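You operate a simulated robot arm through the tools that you are given. There is no shell and no other tool. Be economical: measure what you need, move in short steps, check, and stop when the job is done.

You are at the controls of a simulated robot arm. One attempt, no reset.

JOB
Put one of the chucks from the low table top on top of the spacer there.

The check looks at the end state, three seconds after you hand in, the way a careful person would. Anything else that was tipped, shoved, dropped, spilled or broken makes it a failure.

ROBOT AND FRAMES
A 6-joint arm with a two-finger parallel gripper, fixed in place. Base frame: the origin is at the foot of the arm, x ahead of it, y to its left, z up; the work surface is at about z = 0. Units: m, rad, N and s.
With the tool pointing down near the work surface it reaches from about 0.16 to 0.42 m from the base axis. Its first joint turns from -1.152 to 1.152 rad. Payload 1.57 kg.
The TCP is the grasp point between the finger pads, 0.03 m short of the fingertips. In the tool frame z runs along the fingers and y along their closing line. The gripper opens to 0.08 m. The fingers are 0.017 m wide and 0.012 m thick; the gripper's body (0.04 by 0.082 m) begins 0.08 m behind the TCP.
Orientation is that of the tool frame in the base frame, as [roll, pitch, yaw] about the fixed x, y, z axes, in that order (R = Rz(yaw) Ry(pitch) Rx(roll)). With the fingers straight down and closing along the base's y, the tool's x points along the base's -x, its y along +y and its z along -z.

CONTROLS
- The arm moves only by the tool play_rows. Its argument "increments" is a list of rows, each an object (a shift or turn left out is 0, a gripper value left out holds the last) with "linear": the shift along the tool's x, y, z in units of 300 mm (1.0 is 300 mm), a list of three; "twist": the turn about the tool's z in units of 45 degrees (1.0 is 45 degrees); "claw": the opening, from 0 (shut) to 1 (fully open). In form: [{"linear": [tx, ty, tz], "twist": twist, "claw": claw}, ...]. A call has 1 to 20 rows; each row is the pose to reach, as a shift and turn from the pose commanded when the call began, along the tool's axes at that moment. A call with a number of a shift or a turn outside -1 to 1 is refused whole. Rows are played at 5 a second. More than 0.05 m and 0.15 rad between two rows, or a gripper value outside its range, and nothing of the call is played. Where a pose cannot be reached the arm comes as near as it can. A force on the tool above 40 N (or 10 N above the force at the start of the call, whichever is more), or a blocked arm, ends the call early, and 0.2 s more pass. Each finger travels about 0.153 m/s and halts on what it meets, pressing with about 43 N; the grip force reading is that of the motor and also rises with nothing between the fingers. The clock runs only during rows and for 0.2 s after the last one: add rows that repeat a pose to give the fingers time. It gives the time, the measured TCP pose, the force on the tool (base axes), the opening and the grip force at its end, in the units of the frame above (readings bear some noise).
- Cameras (640 x 400 px; columns grow to the right, rows downward): "scene" is fixed at [0.0508, -0.3284, 0.4257]; the picture's right is [0.82, -0.57, 0.00], its down [-0.32, -0.45, -0.83] and it looks along [0.48, 0.68, -0.55] (base axes); focal length 280 px, centre (320, 200). "wrist" rides on the gripper at [-0.032, 0, -0.078] in the tool frame; the picture's right is [0.00, -1.00, 0.00], its down [0.97, 0.00, -0.24] and it looks along [0.24, 0.00, 0.97] (tool axes); focal length 218 px, centre (320, 200). There is no depth. A picture from a camera that has moved, and an enlarged one, comes with that camera's place and axes in the base frame and with its lens.
- camera(camera): a new picture of that camera. The clock stands still meanwhile.
- enlarge(camera, box): a new picture of the part [left, top, right, bottom] of that camera's present view, enlarged. The clock stands still meanwhile.
- sign_off(): hands the job in; it is judged then, once.

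Go step by step. Nothing tells you positions but the pictures and the camera data: compare them with the known pose of the tool, close in by small moves and look again before you grip or let go. The budget is 90 turns and 38 pictures, counting those below and the enlarged ones. Unless the task says otherwise, let go and move clear before handing in, and close with one line.

The tools are called after "Call:" as a command line: name --argument value ..., lists and objects as JSON in quotes. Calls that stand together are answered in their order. play_rows: Moves the arm, as the interface text tells. Its arguments: {"type":"object","properties":{"increments":{"type":"array"}},"required":["increments"]} The other tools are called the same way: camera (camera) takes a picture; enlarge (camera, box) takes an enlarged picture of a part of a camera's view; sign_off () hands the job in.

At the start:

```text
clock: 0.0
tcp_pos: [0.2763, 0.0388, 0.2308]
tcp_rot: [3.139, -0.001, 3.14]
wrist_force: [0.6, 0.7, -1.3]
finger_gap: 0.0802
gripper_force: 0.1
```

scene: 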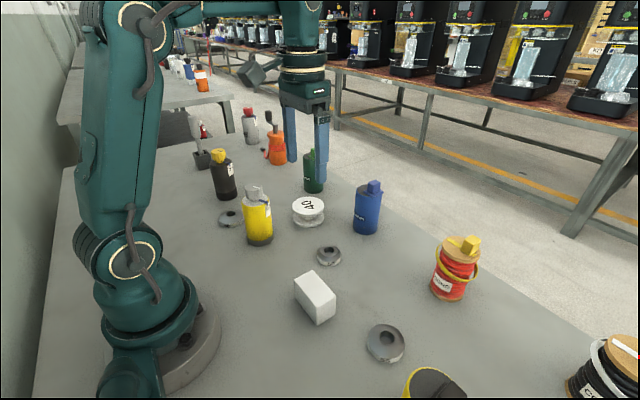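
wrist: 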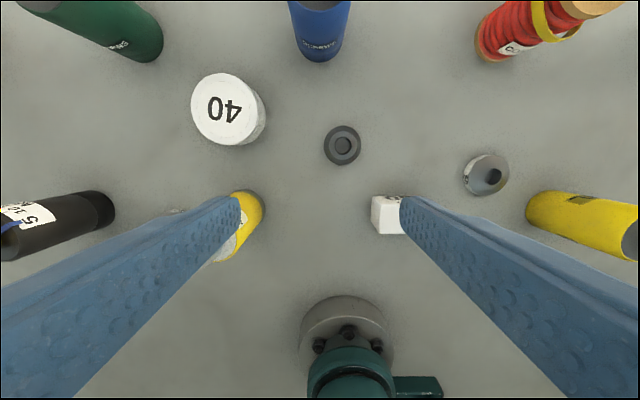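

I see several grey ring-like parts (likely the chucks), a white disc marked "40" (likely the spacer) and a white block. I will look closer to identify them.

Call:
enlarge --camera "scene" --box '[200, 170, 420, 308]'

Call:
enlarge --camera "scene" --box '[280, 260, 500, 398]'

Call:
enlarge --camera "wrist" --box '[170, 50, 520, 270]'

```text
2.90 times, centred on (310, 239) of scene
camera zoom: at [0.0508, -0.3284, 0.4257], right [0.82, -0.57, 0.0], down [-0.32, -0.45, -0.83], along [0.48, 0.68, -0.55], focal length 812 px, centre (349, 87)
```

zoom: 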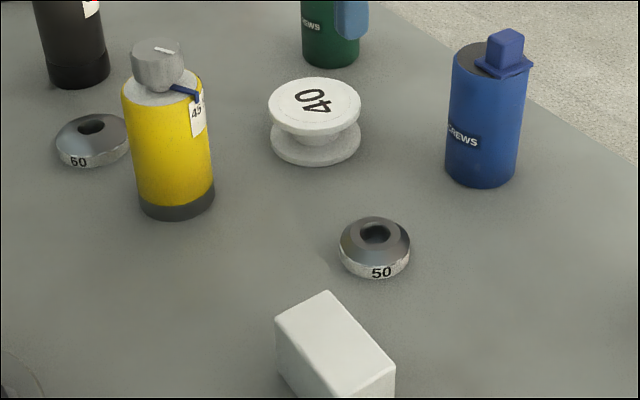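

```text
2.90 times, centred on (390, 329) of scene
camera zoom: at [0.0508, -0.3284, 0.4257], right [0.82, -0.57, 0.0], down [-0.32, -0.45, -0.83], along [0.48, 0.68, -0.55], focal length 812 px, centre (117, -174)
```

zoom: 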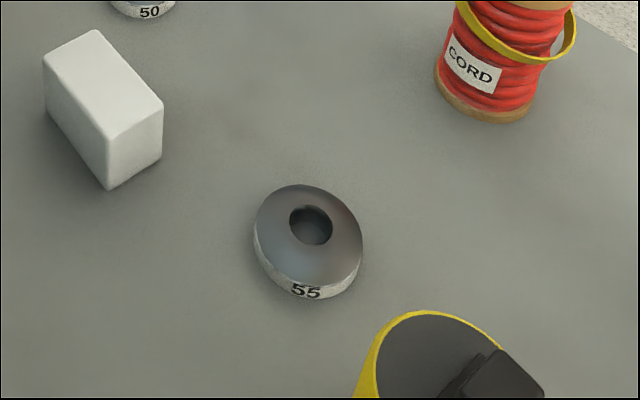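

```text
1.82 times, centred on (345, 160) of wrist
camera zoom: at [0.3094, 0.0399, 0.3086], right [0.0, -1.0, 0.0], down [-0.97, 0.0, 0.24], along [-0.24, 0.0, -0.97], focal length 397 px, centre (274, 273)
```

zoom: 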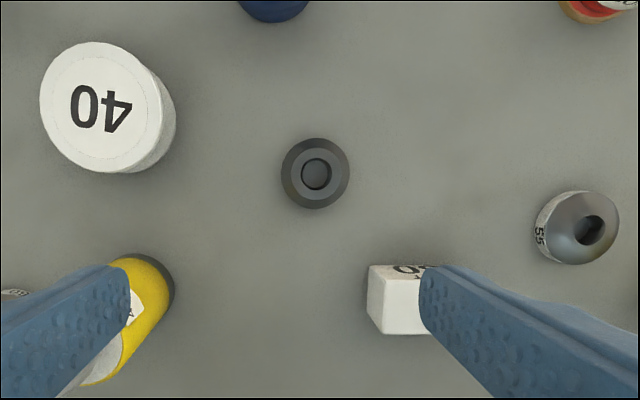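

The chucks are the grey "50"/"55" rings. The white block also carries some lettering, so I will check it before deciding which is the spacer.

Call:
enlarge --camera "wrist" --box '[350, 180, 430, 240]'

Call:
enlarge --camera "scene" --box '[280, 180, 340, 240]'

```text
6.67 times, centred on (390, 210) of wrist
camera zoom: at [0.3094, 0.0399, 0.3086], right [0.0, -1.0, 0.0], down [-0.97, 0.0, 0.24], along [-0.24, 0.0, -0.97], focal length 1455 px, centre (-147, 133)
```

zoom: 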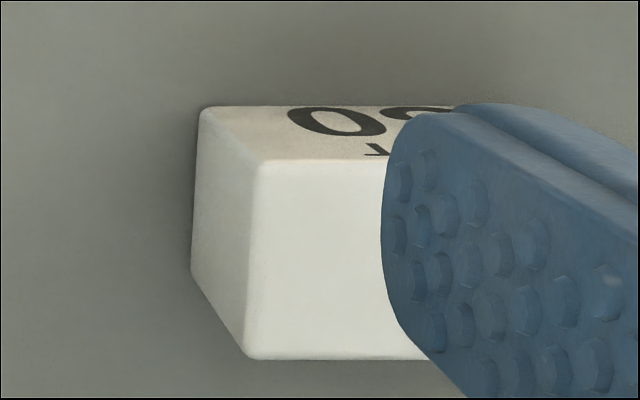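

```text
6.67 times, centred on (310, 210) of scene
camera zoom: at [0.0508, -0.3284, 0.4257], right [0.82, -0.57, 0.0], down [-0.32, -0.45, -0.83], along [0.48, 0.68, -0.55], focal length 1868 px, centre (387, 133)
```

zoom: 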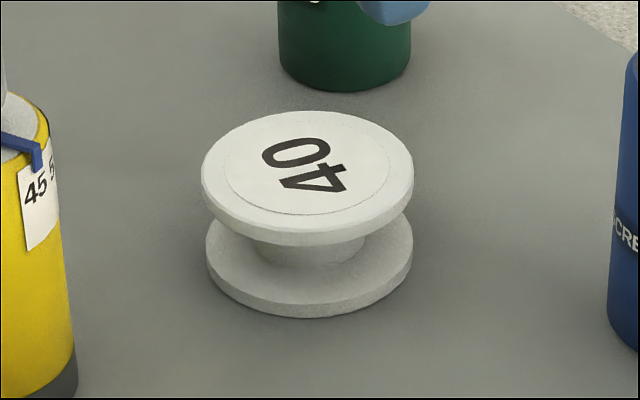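

The block has "08/80"-like lettering on its far face. I will move the wrist up-range and sideways at height to read that face and see the 55 chuck.

Call:
play_rows --increments '[{"linear": [-0.06, -0.08, 0]}, {"linear": [-0.12, -0.16, 0]}, {"linear": [-0.18, -0.24, 0]}, {"linear": [-0.24, -0.32, 0]}, {"linear": [-0.24, -0.32, 0]}]'

Call:
camera --camera "wrist"

```text
clock: 1.2
tcp_pos: [0.3463, -0.0564, 0.2296]
tcp_rot: [3.139, 0.0, 3.14]
wrist_force: [0.3, -0.4, 0.2]
finger_gap: 0.08
gripper_force: 0.1
out of reach, approached as far as the arm can: row 4, 5
```

```text
30 pictures are left
camera wrist: at [0.3777, -0.0561, 0.3069], right [0.0, -1.0, 0.0], down [-0.97, 0.0, 0.24], along [-0.24, 0.0, -0.97], focal length 218 px, centre (320, 200)
```

wrist: 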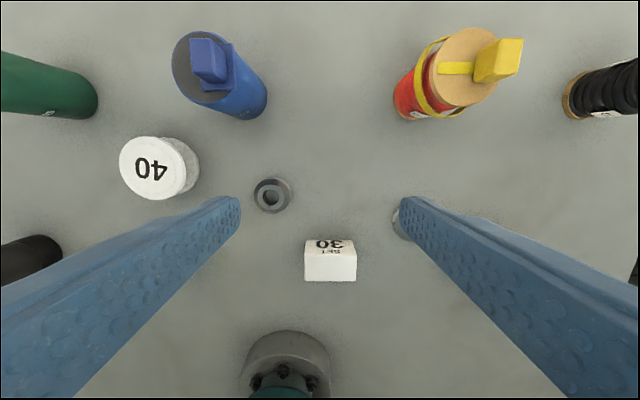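

Call:
enlarge --camera "wrist" --box '[290, 222, 370, 292]'

Call:
enlarge --camera "wrist" --box '[100, 110, 320, 230]'

```text
5.71 times, centred on (330, 257) of wrist
camera zoom: at [0.3777, -0.0561, 0.3069], right [0.0, -1.0, 0.0], down [-0.97, 0.0, 0.24], along [-0.24, 0.0, -0.97], focal length 1247 px, centre (263, -126)
```

zoom: 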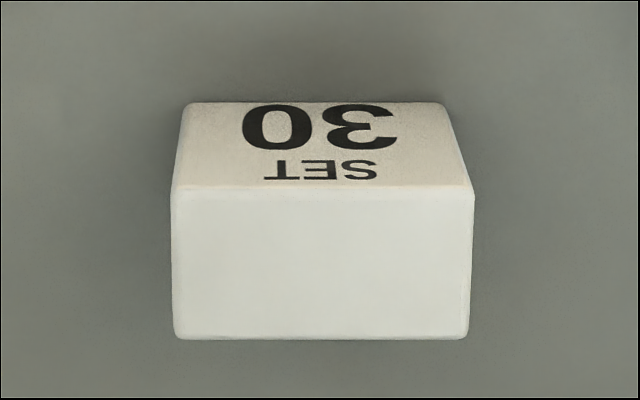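

```text
2.91 times, centred on (210, 170) of wrist
camera zoom: at [0.3777, -0.0561, 0.3069], right [0.0, -1.0, 0.0], down [-0.97, 0.0, 0.24], along [-0.24, 0.0, -0.97], focal length 635 px, centre (640, 287)
```

zoom: 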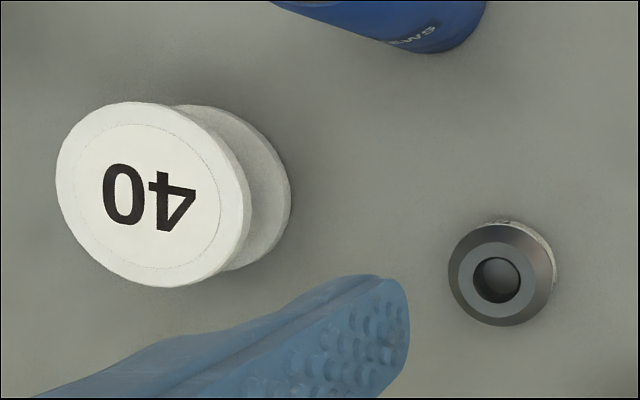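

The block is a "30 SET" setting block, so I take the round spool "40" as the spacer, with its top at about (0.351, 0.150, 0.04). The 50 chuck is at about (0.311, 0.011), and I will move above it and look again.

Call:
play_rows --increments '[{"linear": [0.06, 0.11, 0]}, {"linear": [0.117, 0.225, 0]}, {"linear": [0.117, 0.225, 0.12]}, {"linear": [0.117, 0.225, 0.24]}, {"linear": [0.117, 0.225, 0.34]}, {"linear": [0.117, 0.225, 0.34]}]'

Call:
camera --camera "wrist"

Call:
camera --camera "scene"

```text
clock: 2.6
tcp_pos: [0.3116, 0.0113, 0.1273]
tcp_rot: [3.14, 0.002, 3.14]
wrist_force: [-0.7, -0.5, 0.1]
finger_gap: 0.08
gripper_force: 0.1
```

```text
27 pictures are left
camera wrist: at [0.3431, 0.0119, 0.2052], right [0.0, -1.0, 0.0], down [-0.97, 0.0, 0.24], along [-0.24, 0.0, -0.97], focal length 218 px, centre (320, 200)
```

wrist: 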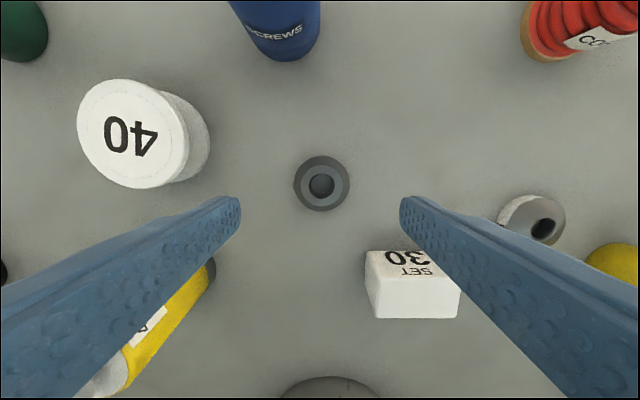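

```text
26 pictures are left
```

scene: 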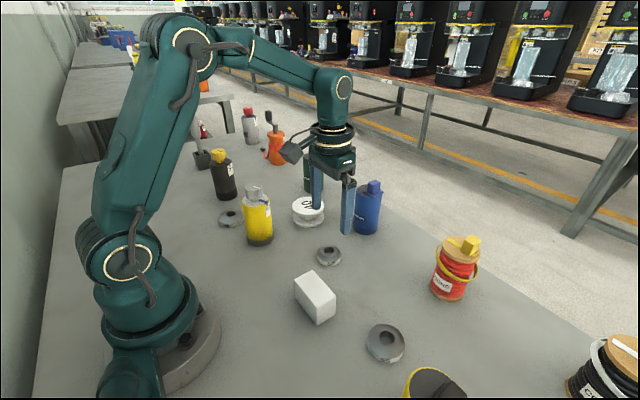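

The chuck is centred at (0.312, 0.011) and straddled by the fingers, with clear space around. I will descend to a TCP height of about 0.036.

Call:
play_rows --increments '[{"linear": [0, 0, 0.1]}, {"linear": [0, 0, 0.2]}, {"linear": [0, 0, 0.26]}, {"linear": [0, 0, 0.304]}, {"linear": [0, 0, 0.304]}]'

Call:
camera --camera "wrist"

Call:
enlarge --camera "scene" --box '[260, 180, 420, 300]'

```text
clock: 3.8
tcp_pos: [0.3117, 0.0116, 0.037]
tcp_rot: [3.139, 0.003, -3.141]
wrist_force: [-0.6, -0.4, 0.3]
finger_gap: 0.0799
gripper_force: 0.1
```

```text
25 pictures are left
camera wrist: at [0.3438, 0.012, 0.114], right [0.0, -1.0, 0.0], down [-0.97, 0.0, 0.24], along [-0.24, 0.0, -0.97], focal length 218 px, centre (320, 200)
```

wrist: 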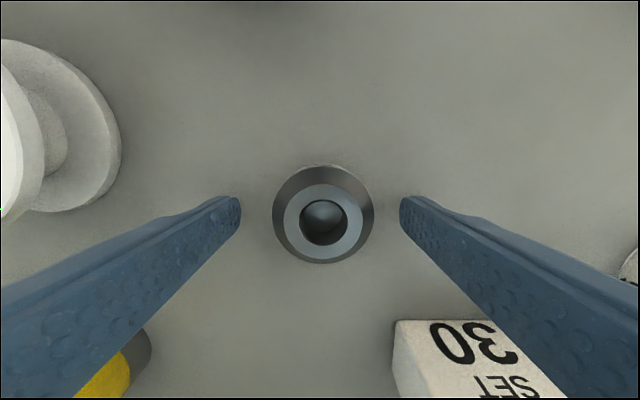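

```text
3.33 times, centred on (340, 240) of scene
camera zoom: at [0.0508, -0.3284, 0.4257], right [0.82, -0.57, 0.0], down [-0.32, -0.45, -0.83], along [0.48, 0.68, -0.55], focal length 934 px, centre (253, 67)
```

zoom: 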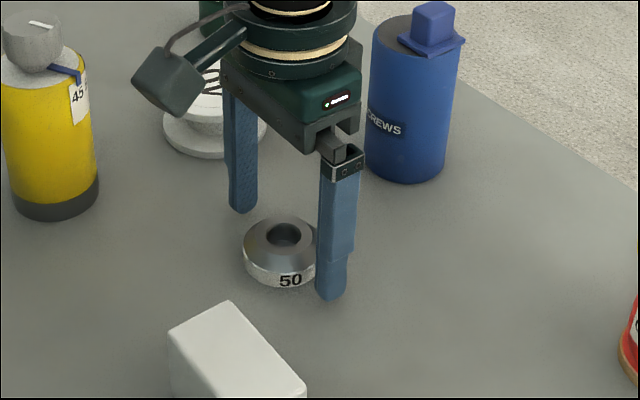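

The chuck is well centred between the fingers. I will lower 3 mm more and close on it.

Call:
play_rows --increments '[{"linear": [0, 0, 0.01]}, {"linear": [0, 0, 0.01]}, {"linear": [0, 0, 0.01], "claw": 0.7}, {"linear": [0, 0, 0.01], "claw": 0.5}, {"linear": [0, 0, 0.01], "claw": 0.4}, {"linear": [0, 0, 0.01], "claw": 0.4}, {"linear": [0, 0, 0.01], "claw": 0.4}]'

```text
clock: 5.4
tcp_pos: [0.3133, 0.0114, 0.033]
tcp_rot: [3.139, 0.002, 3.14]
wrist_force: [-0.7, -0.2, 0.8]
finger_gap: 0.0491
gripper_force: 43.5
```

The gripper holds the chuck at a 0.049 gap. I will lift it and check the hold.

Call:
play_rows --increments '[{"linear": [0, 0, -0.04], "claw": 0.4}, {"linear": [0, 0, -0.1]}, {"linear": [0, 0, -0.18]}, {"linear": [0, 0, -0.25]}, {"linear": [0, 0, -0.25]}]'

Call:
camera --camera "wrist"

Call:
enlarge --camera "scene" --box '[260, 160, 420, 260]'

```text
clock: 6.6
tcp_pos: [0.311, 0.0115, 0.1098]
tcp_rot: [3.14, 0.002, 3.14]
wrist_force: [-0.1, -0.5, -0.5]
finger_gap: 0.0319
gripper_force: 0.1
```

```text
23 pictures are left
camera wrist: at [0.3434, 0.0118, 0.1869], right [0.0, -1.0, 0.0], down [-0.97, 0.0, 0.24], along [-0.24, 0.0, -0.97], focal length 218 px, centre (320, 200)
```

wrist: 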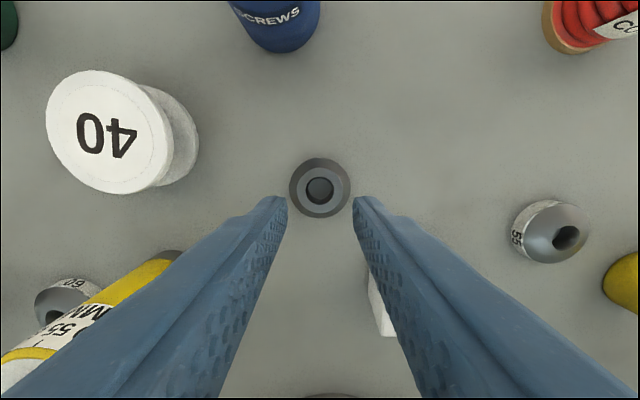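

```text
4.00 times, centred on (340, 210) of scene
camera zoom: at [0.0508, -0.3284, 0.4257], right [0.82, -0.57, 0.0], down [-0.32, -0.45, -0.83], along [0.48, 0.68, -0.55], focal length 1121 px, centre (240, 160)
```

zoom: 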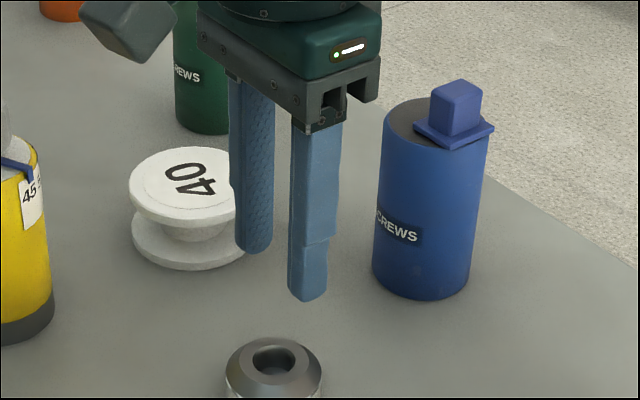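

The fingers slid off and the chuck is still upright in its place. I will look closely at its side profile before the next grip.

Call:
enlarge --camera "scene" --box '[304, 234, 352, 274]'

Call:
enlarge --camera "wrist" --box '[280, 150, 360, 225]'

```text
10.00 times, centred on (328, 254) of scene
camera zoom: at [0.0508, -0.3284, 0.4257], right [0.82, -0.57, 0.0], down [-0.32, -0.45, -0.83], along [0.48, 0.68, -0.55], focal length 2802 px, centre (240, -340)
```

zoom: 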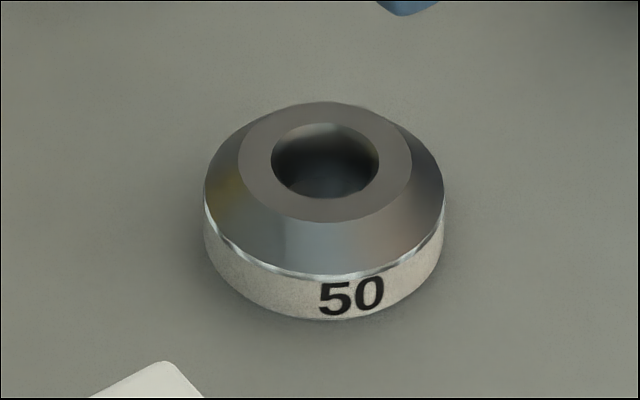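

```text
5.33 times, centred on (320, 188) of wrist
camera zoom: at [0.3434, 0.0118, 0.1869], right [0.0, -1.0, 0.0], down [-0.97, 0.0, 0.24], along [-0.24, 0.0, -0.97], focal length 1164 px, centre (320, 267)
```

zoom: 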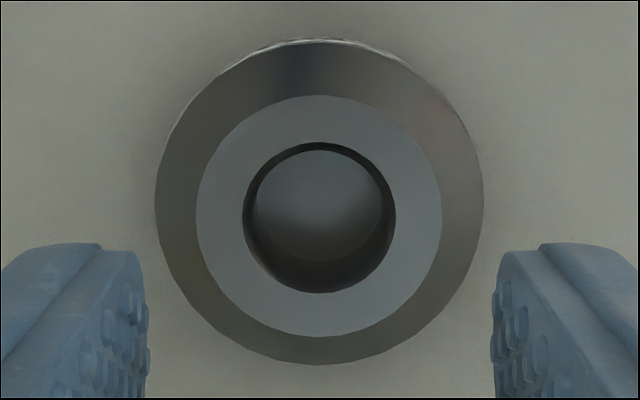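

The chuck has only an 11 mm high straight band under a bevel. I will reopen, go nearer to the table so the pads cover the whole band, grip, and lift slowly.

Call:
play_rows --increments '[{"linear": [0, 0, 0], "claw": 1}, {"linear": [0, 0, 0], "claw": 1}, {"linear": [0, 0, 0.1]}, {"linear": [0, 0, 0.2]}, {"linear": [0, 0, 0.24]}, {"linear": [0, 0, 0.255]}, {"linear": [0, 0, 0.263]}, {"linear": [0, 0, 0.263]}]'

Call:
camera --camera "wrist"

```text
clock: 8.4
tcp_pos: [0.3118, 0.0112, 0.0307]
tcp_rot: [3.141, 0.002, 3.14]
wrist_force: [-0.3, 0.2, 4.8]
finger_gap: 0.0798
gripper_force: 0.1
```

```text
19 pictures are left
camera wrist: at [0.3435, 0.0113, 0.1076], right [0.0, -1.0, 0.0], down [-0.97, 0.0, 0.24], along [-0.24, 0.0, -0.97], focal length 218 px, centre (320, 200)
```

wrist: 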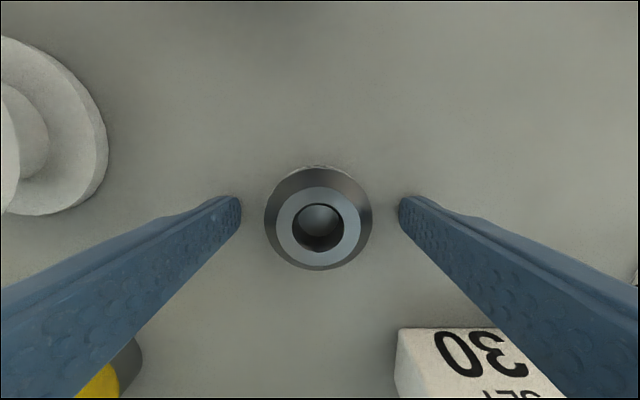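

The fingertips are just touching the table, so I will back off half a millimetre and grip. Then I will raise only slightly, slowly, and read the result.

Call:
play_rows --increments '[{"linear": [0, 0, -0.003]}, {"linear": [0, 0, -0.003], "claw": 0.7}, {"linear": [0, 0, -0.003], "claw": 0.5}, {"linear": [0, 0, -0.003], "claw": 0.2}, {"linear": [0, 0, -0.003], "claw": 0.2}, {"linear": [0, 0, -0.003], "claw": 0.2}, {"linear": [0, 0, -0.006], "claw": 0.2}, {"linear": [0, 0, -0.009], "claw": 0.2}, {"linear": [0, 0, -0.013], "claw": 0.2}, {"linear": [0, 0, -0.017], "claw": 0.2}, {"linear": [0, 0, -0.02], "claw": 0.2}]'

Call:
enlarge --camera "scene" --box '[290, 214, 370, 274]'

```text
clock: 10.8
tcp_pos: [0.3123, 0.0109, 0.0352]
tcp_rot: [3.14, 0.0, -3.142]
wrist_force: [0.9, -0.1, -1.8]
finger_gap: 0.0492
gripper_force: 42.9
```

```text
6.67 times, centred on (330, 244) of scene
camera zoom: at [0.0508, -0.3284, 0.4257], right [0.82, -0.57, 0.0], down [-0.32, -0.45, -0.83], along [0.48, 0.68, -0.55], focal length 1868 px, centre (253, -93)
```

zoom: 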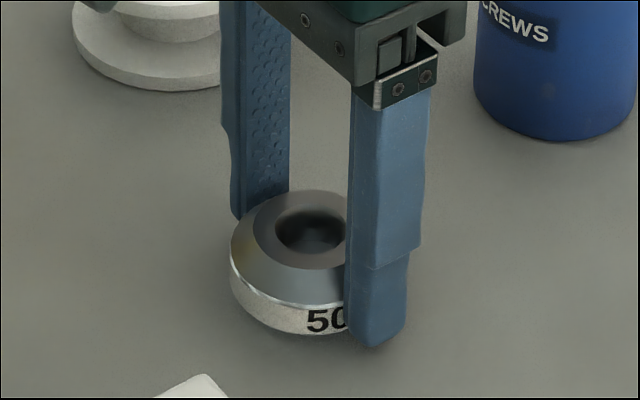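

The grip reads 0.049 with full force and the load suggests the chuck is now carried. I will continue raising gently.

Call:
play_rows --increments '[{"linear": [0, 0, -0.01]}, {"linear": [0, 0, -0.02]}, {"linear": [0, 0, -0.03]}, {"linear": [0, 0, -0.04]}, {"linear": [0, 0, -0.05]}, {"linear": [0, 0, -0.06]}, {"linear": [0, 0, -0.06]}]'

Call:
enlarge --camera "scene" --box '[290, 204, 370, 264]'

```text
clock: 12.4
tcp_pos: [0.3126, 0.0117, 0.0538]
tcp_rot: [3.14, 0.001, 3.14]
wrist_force: [1.8, -0.9, -0.9]
finger_gap: 0.0491
gripper_force: 42.7
```

```text
6.67 times, centred on (330, 234) of scene
camera zoom: at [0.0508, -0.3284, 0.4257], right [0.82, -0.57, 0.0], down [-0.32, -0.45, -0.83], along [0.48, 0.68, -0.55], focal length 1868 px, centre (253, -27)
```

zoom: 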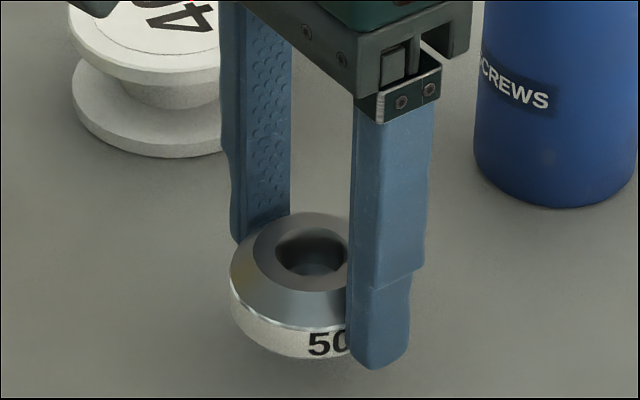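

The chuck is off the table and holding steady. I will raise it to about z = 0.095, then travel slowly toward the spacer.

Call:
play_rows --increments '[{"linear": [0, 0, -0.02]}, {"linear": [0, 0, -0.045]}, {"linear": [0, 0, -0.07]}, {"linear": [0, 0, -0.095]}, {"linear": [0, 0, -0.12]}, {"linear": [0, 0, -0.137]}, {"linear": [0, 0, -0.137]}, {"linear": [-0.01, 0.02, -0.137]}, {"linear": [-0.02, 0.05, -0.137]}, {"linear": [-0.03, 0.085, -0.137]}, {"linear": [-0.04, 0.12, -0.137]}, {"linear": [-0.05, 0.16, -0.137]}, {"linear": [-0.06, 0.2, -0.137]}, {"linear": [-0.07, 0.24, -0.137]}, {"linear": [-0.08, 0.27, -0.137]}, {"linear": [-0.085, 0.29, -0.137]}, {"linear": [-0.088, 0.3, -0.137]}, {"linear": [-0.088, 0.3, -0.137]}]'

Call:
camera --camera "wrist"

```text
clock: 16.2
tcp_pos: [0.3378, 0.1009, 0.0957]
tcp_rot: [3.141, 0.002, 3.14]
wrist_force: [0.3, 0.3, -1.9]
finger_gap: 0.0492
gripper_force: 42.9
```

```text
16 pictures are left
camera wrist: at [0.3696, 0.1015, 0.1726], right [0.0, -1.0, 0.0], down [-0.97, 0.0, 0.24], along [-0.24, 0.0, -0.97], focal length 218 px, centre (320, 200)
```

wrist: 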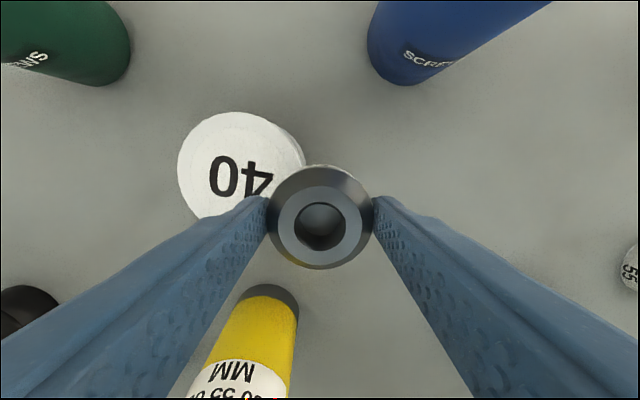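

The chuck is still held squarely, and the spacer top refines to about (0.352, 0.150). I will move over it and look from both cameras.

Call:
play_rows --increments '[{"linear": [-0.006, 0.02, 0]}, {"linear": [-0.015, 0.05, 0]}, {"linear": [-0.025, 0.085, 0]}, {"linear": [-0.035, 0.12, 0]}, {"linear": [-0.043, 0.145, 0]}, {"linear": [-0.049, 0.164, 0]}, {"linear": [-0.049, 0.164, 0]}, {"linear": [-0.049, 0.164, 0]}]'

Call:
camera --camera "wrist"

Call:
enlarge --camera "scene" --box '[250, 140, 370, 240]'

```text
clock: 18.0
tcp_pos: [0.3539, 0.1498, 0.0953]
tcp_rot: [3.139, 0.004, 3.142]
wrist_force: [0.2, -0.7, -2.0]
finger_gap: 0.0492
gripper_force: 43.6
```

```text
15 pictures are left
camera wrist: at [0.3846, 0.1504, 0.1727], right [0.0, -1.0, 0.0], down [-0.97, 0.0, 0.24], along [-0.24, 0.0, -0.97], focal length 218 px, centre (320, 200)
```

wrist: 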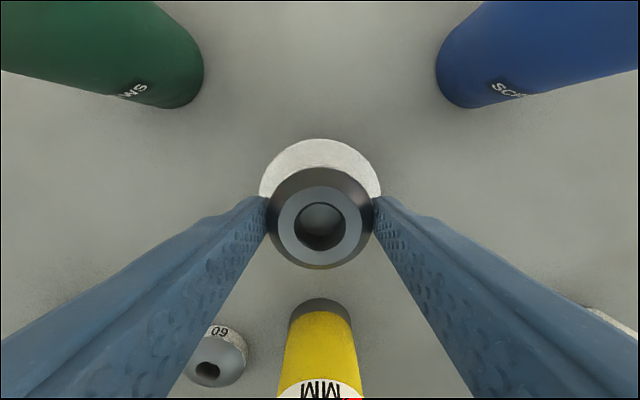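

```text
4.00 times, centred on (310, 190) of scene
camera zoom: at [0.0508, -0.3284, 0.4258], right [0.82, -0.57, 0.0], down [-0.32, -0.45, -0.83], along [0.48, 0.68, -0.55], focal length 1121 px, centre (360, 240)
```

zoom: 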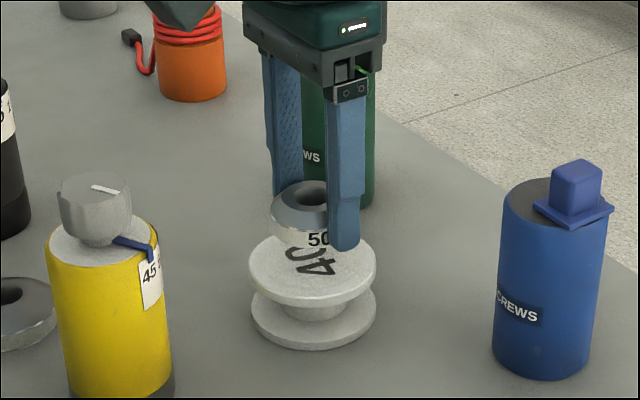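

The chuck is centred over the spacer within about 2 mm. I will lower it to just above the top and check.

Call:
play_rows --increments '[{"linear": [0.004, 0, 0.015]}, {"linear": [0.005, 0, 0.03]}, {"linear": [0.005, 0, 0.045]}, {"linear": [0.005, 0, 0.058]}, {"linear": [0.005, 0, 0.068]}, {"linear": [0.005, 0, 0.075]}, {"linear": [0.005, 0, 0.075]}]'

Call:
enlarge --camera "scene" --box '[270, 170, 350, 230]'

```text
clock: 19.6
tcp_pos: [0.3507, 0.1506, 0.0724]
tcp_rot: [3.139, 0.003, 3.141]
wrist_force: [0.5, -0.4, -2.1]
finger_gap: 0.049
gripper_force: 43.6
```

```text
6.67 times, centred on (310, 200) of scene
camera zoom: at [0.0508, -0.3284, 0.4258], right [0.82, -0.57, 0.0], down [-0.32, -0.45, -0.83], along [0.48, 0.68, -0.55], focal length 1868 px, centre (387, 200)
```

zoom: 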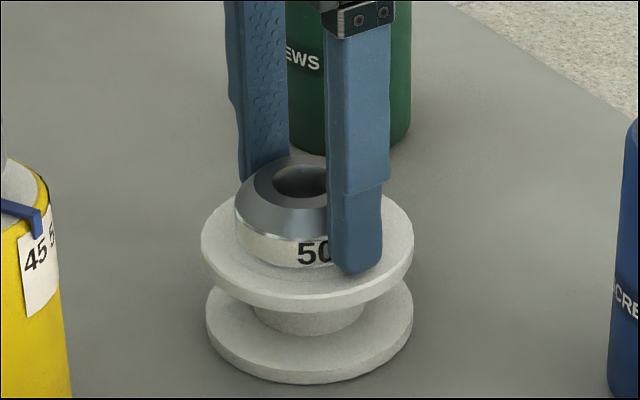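

The chuck is just above the spacer with no contact force yet. I will lower in sub-millimetre steps and watch the force.

Call:
play_rows --increments '[{"linear": [0, 0, 0.002]}, {"linear": [0, 0, 0.004]}, {"linear": [0, 0, 0.004]}]'

```text
clock: 20.4
tcp_pos: [0.3506, 0.1498, 0.0722]
tcp_rot: [3.139, 0.002, 3.14]
wrist_force: [0.4, -0.2, -1.2]
finger_gap: 0.0488
gripper_force: 42.9
```

Call:
play_rows --increments '[{"linear": [0, 0, 0.002]}, {"linear": [0, 0, 0.004]}, {"linear": [0, 0, 0.004]}]'

```text
clock: 21.2
tcp_pos: [0.3518, 0.1497, 0.071]
tcp_rot: [3.14, 0.001, 3.141]
wrist_force: [-1.1, -0.4, -0.2]
finger_gap: 0.0489
gripper_force: 42.6
```

No clear contact yet, though the load is shrinking. I will go another millimetre.

Call:
play_rows --increments '[{"linear": [0, 0, 0.002]}, {"linear": [0, 0, 0.0035]}, {"linear": [0, 0, 0.0035]}]'

Call:
enlarge --camera "scene" --box '[280, 180, 340, 225]'

```text
clock: 22.0
tcp_pos: [0.3522, 0.1503, 0.0699]
tcp_rot: [3.141, 0.004, 3.139]
wrist_force: [-8.3, -1.6, 28.2]
finger_gap: 0.0491
gripper_force: 42.6
```

```text
8.89 times, centred on (310, 202) of scene
camera zoom: at [0.0507, -0.3285, 0.4257], right [0.82, -0.57, 0.0], down [-0.32, -0.45, -0.83], along [0.48, 0.68, -0.55], focal length 2490 px, centre (409, 178)
```

zoom: 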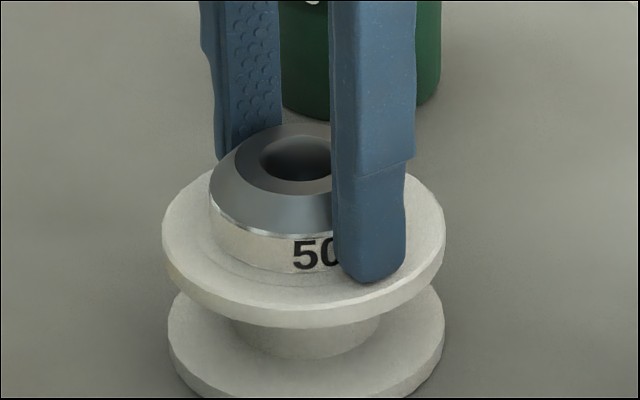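

There is firm contact at TCP z of about 0.070. I will back off a hair, then open gently.

Call:
play_rows --increments '[{"linear": [0, 0, -0.0015]}, {"linear": [0, 0, -0.002]}, {"linear": [0, 0, -0.002]}]'

```text
clock: 22.8
tcp_pos: [0.3518, 0.1494, 0.0709]
tcp_rot: [3.142, 0.003, 3.14]
wrist_force: [-3.1, -1.7, 28.9]
finger_gap: 0.0488
gripper_force: 43.3
```

The force has not dropped, so I will back off a little more.

Call:
play_rows --increments '[{"linear": [0, 0, -0.0015]}, {"linear": [0, 0, -0.002]}, {"linear": [0, 0, -0.002]}]'

```text
clock: 23.6
tcp_pos: [0.3513, 0.1504, 0.0701]
tcp_rot: [3.14, 0.003, 3.139]
wrist_force: [5.7, 0.7, 18.2]
finger_gap: 0.0488
gripper_force: 42.6
```

Call:
play_rows --increments '[{"linear": [0, 0, -0.001]}, {"linear": [0, 0, -0.002]}, {"linear": [0, 0, -0.002]}]'

```text
clock: 24.4
tcp_pos: [0.3515, 0.1508, 0.0701]
tcp_rot: [3.141, 0.0, 3.141]
wrist_force: [4.0, 1.1, 7.5]
finger_gap: 0.0492
gripper_force: 43.0
```

The force is falling steadily. One small step more, then open in gradual stages.

Call:
play_rows --increments '[{"linear": [0, 0, -0.001]}, {"linear": [0, 0, -0.0012]}, {"linear": [0, 0, -0.0012]}, {"linear": [0, 0, -0.0012], "claw": 0.64}, {"linear": [0, 0, -0.0012], "claw": 0.68}, {"linear": [0, 0, -0.0012], "claw": 0.75}, {"linear": [0, 0, -0.0012], "claw": 0.85}, {"linear": [0, 0, -0.0012], "claw": 1}, {"linear": [0, 0, -0.0012], "claw": 1}]'

Call:
enlarge --camera "scene" --box '[270, 170, 350, 230]'

Call:
camera --camera "wrist"

```text
clock: 26.4
tcp_pos: [0.3509, 0.1502, 0.0715]
tcp_rot: [3.14, 0.002, 3.14]
wrist_force: [-0.3, -0.8, -0.2]
finger_gap: 0.0802
gripper_force: 0.0
```

```text
6.67 times, centred on (310, 200) of scene
camera zoom: at [0.0508, -0.3284, 0.4257], right [0.82, -0.57, 0.0], down [-0.32, -0.45, -0.83], along [0.48, 0.68, -0.55], focal length 1868 px, centre (387, 200)
```

zoom: 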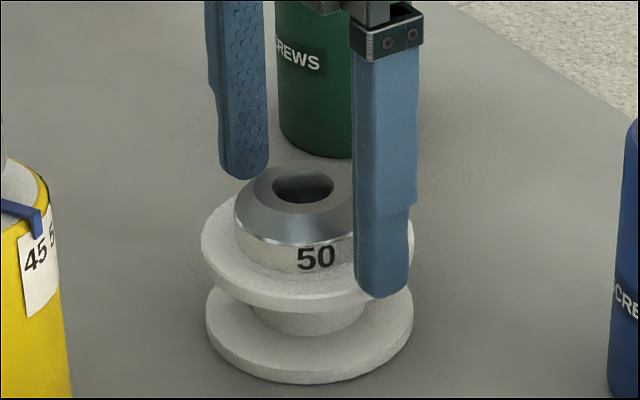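

```text
10 pictures are left
camera wrist: at [0.3832, 0.1508, 0.149], right [0.0, -1.0, 0.0], down [-0.97, 0.0, 0.24], along [-0.24, 0.0, -0.97], focal length 218 px, centre (320, 200)
```

wrist: 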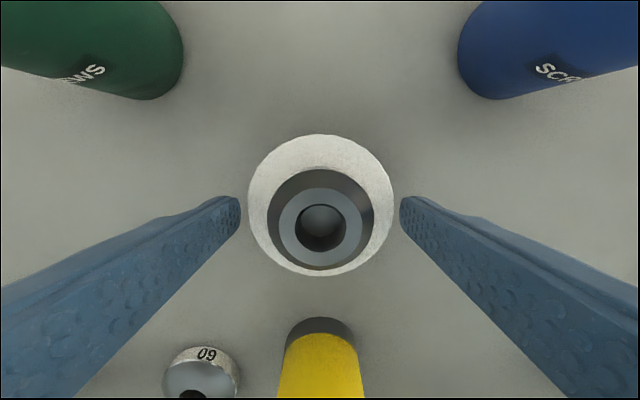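

The chuck sits centred on the spacer and the fingers are open and clear. I will raise the arm straight up, moving slightly inward for reach.

Call:
play_rows --increments '[{"linear": [0, 0, -0.03]}, {"linear": [0, 0, -0.08]}, {"linear": [0, 0, -0.14]}, {"linear": [0, 0, -0.2]}, {"linear": [0.03, 0, -0.27]}, {"linear": [0.08, 0, -0.33]}, {"linear": [0.14, -0.05, -0.38]}, {"linear": [0.14, -0.05, -0.38]}]'

Call:
camera --camera "scene"

Call:
enlarge --camera "scene" --box '[270, 170, 350, 230]'

```text
clock: 28.2
tcp_pos: [0.3095, 0.1351, 0.1858]
tcp_rot: [3.139, 0.004, 3.141]
wrist_force: [0.3, 0.1, -1.1]
finger_gap: 0.0799
gripper_force: 0.1
```

```text
9 pictures are left
```

scene: 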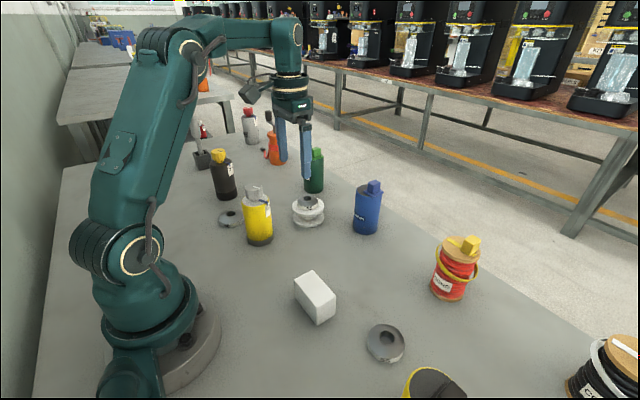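

```text
6.67 times, centred on (310, 200) of scene
camera zoom: at [0.0508, -0.3284, 0.4257], right [0.82, -0.57, 0.0], down [-0.32, -0.45, -0.83], along [0.48, 0.68, -0.55], focal length 1868 px, centre (387, 200)
```

zoom: 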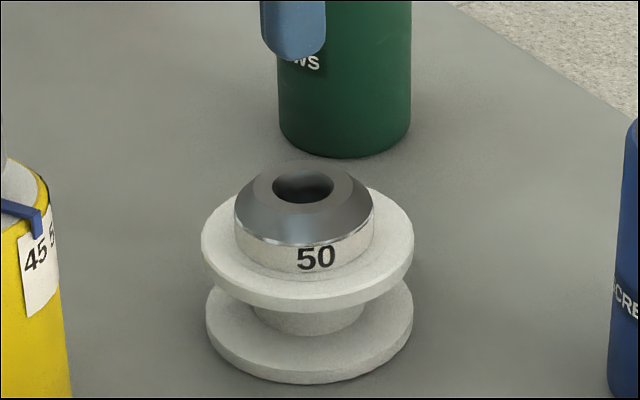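

The 50 chuck rests centred and flat on the spacer, everything else is undisturbed, and the arm is clear, so I am handing in.

Call:
sign_off

```text
The job is handed in.
```

The 50 chuck is sitting flat and centred on the spacer, which I took to be the round white spool marked "40" rather than the "30 SET" block; the first grip slipped off without moving the chuck, the second held, and the last pictures show nothing else disturbed.
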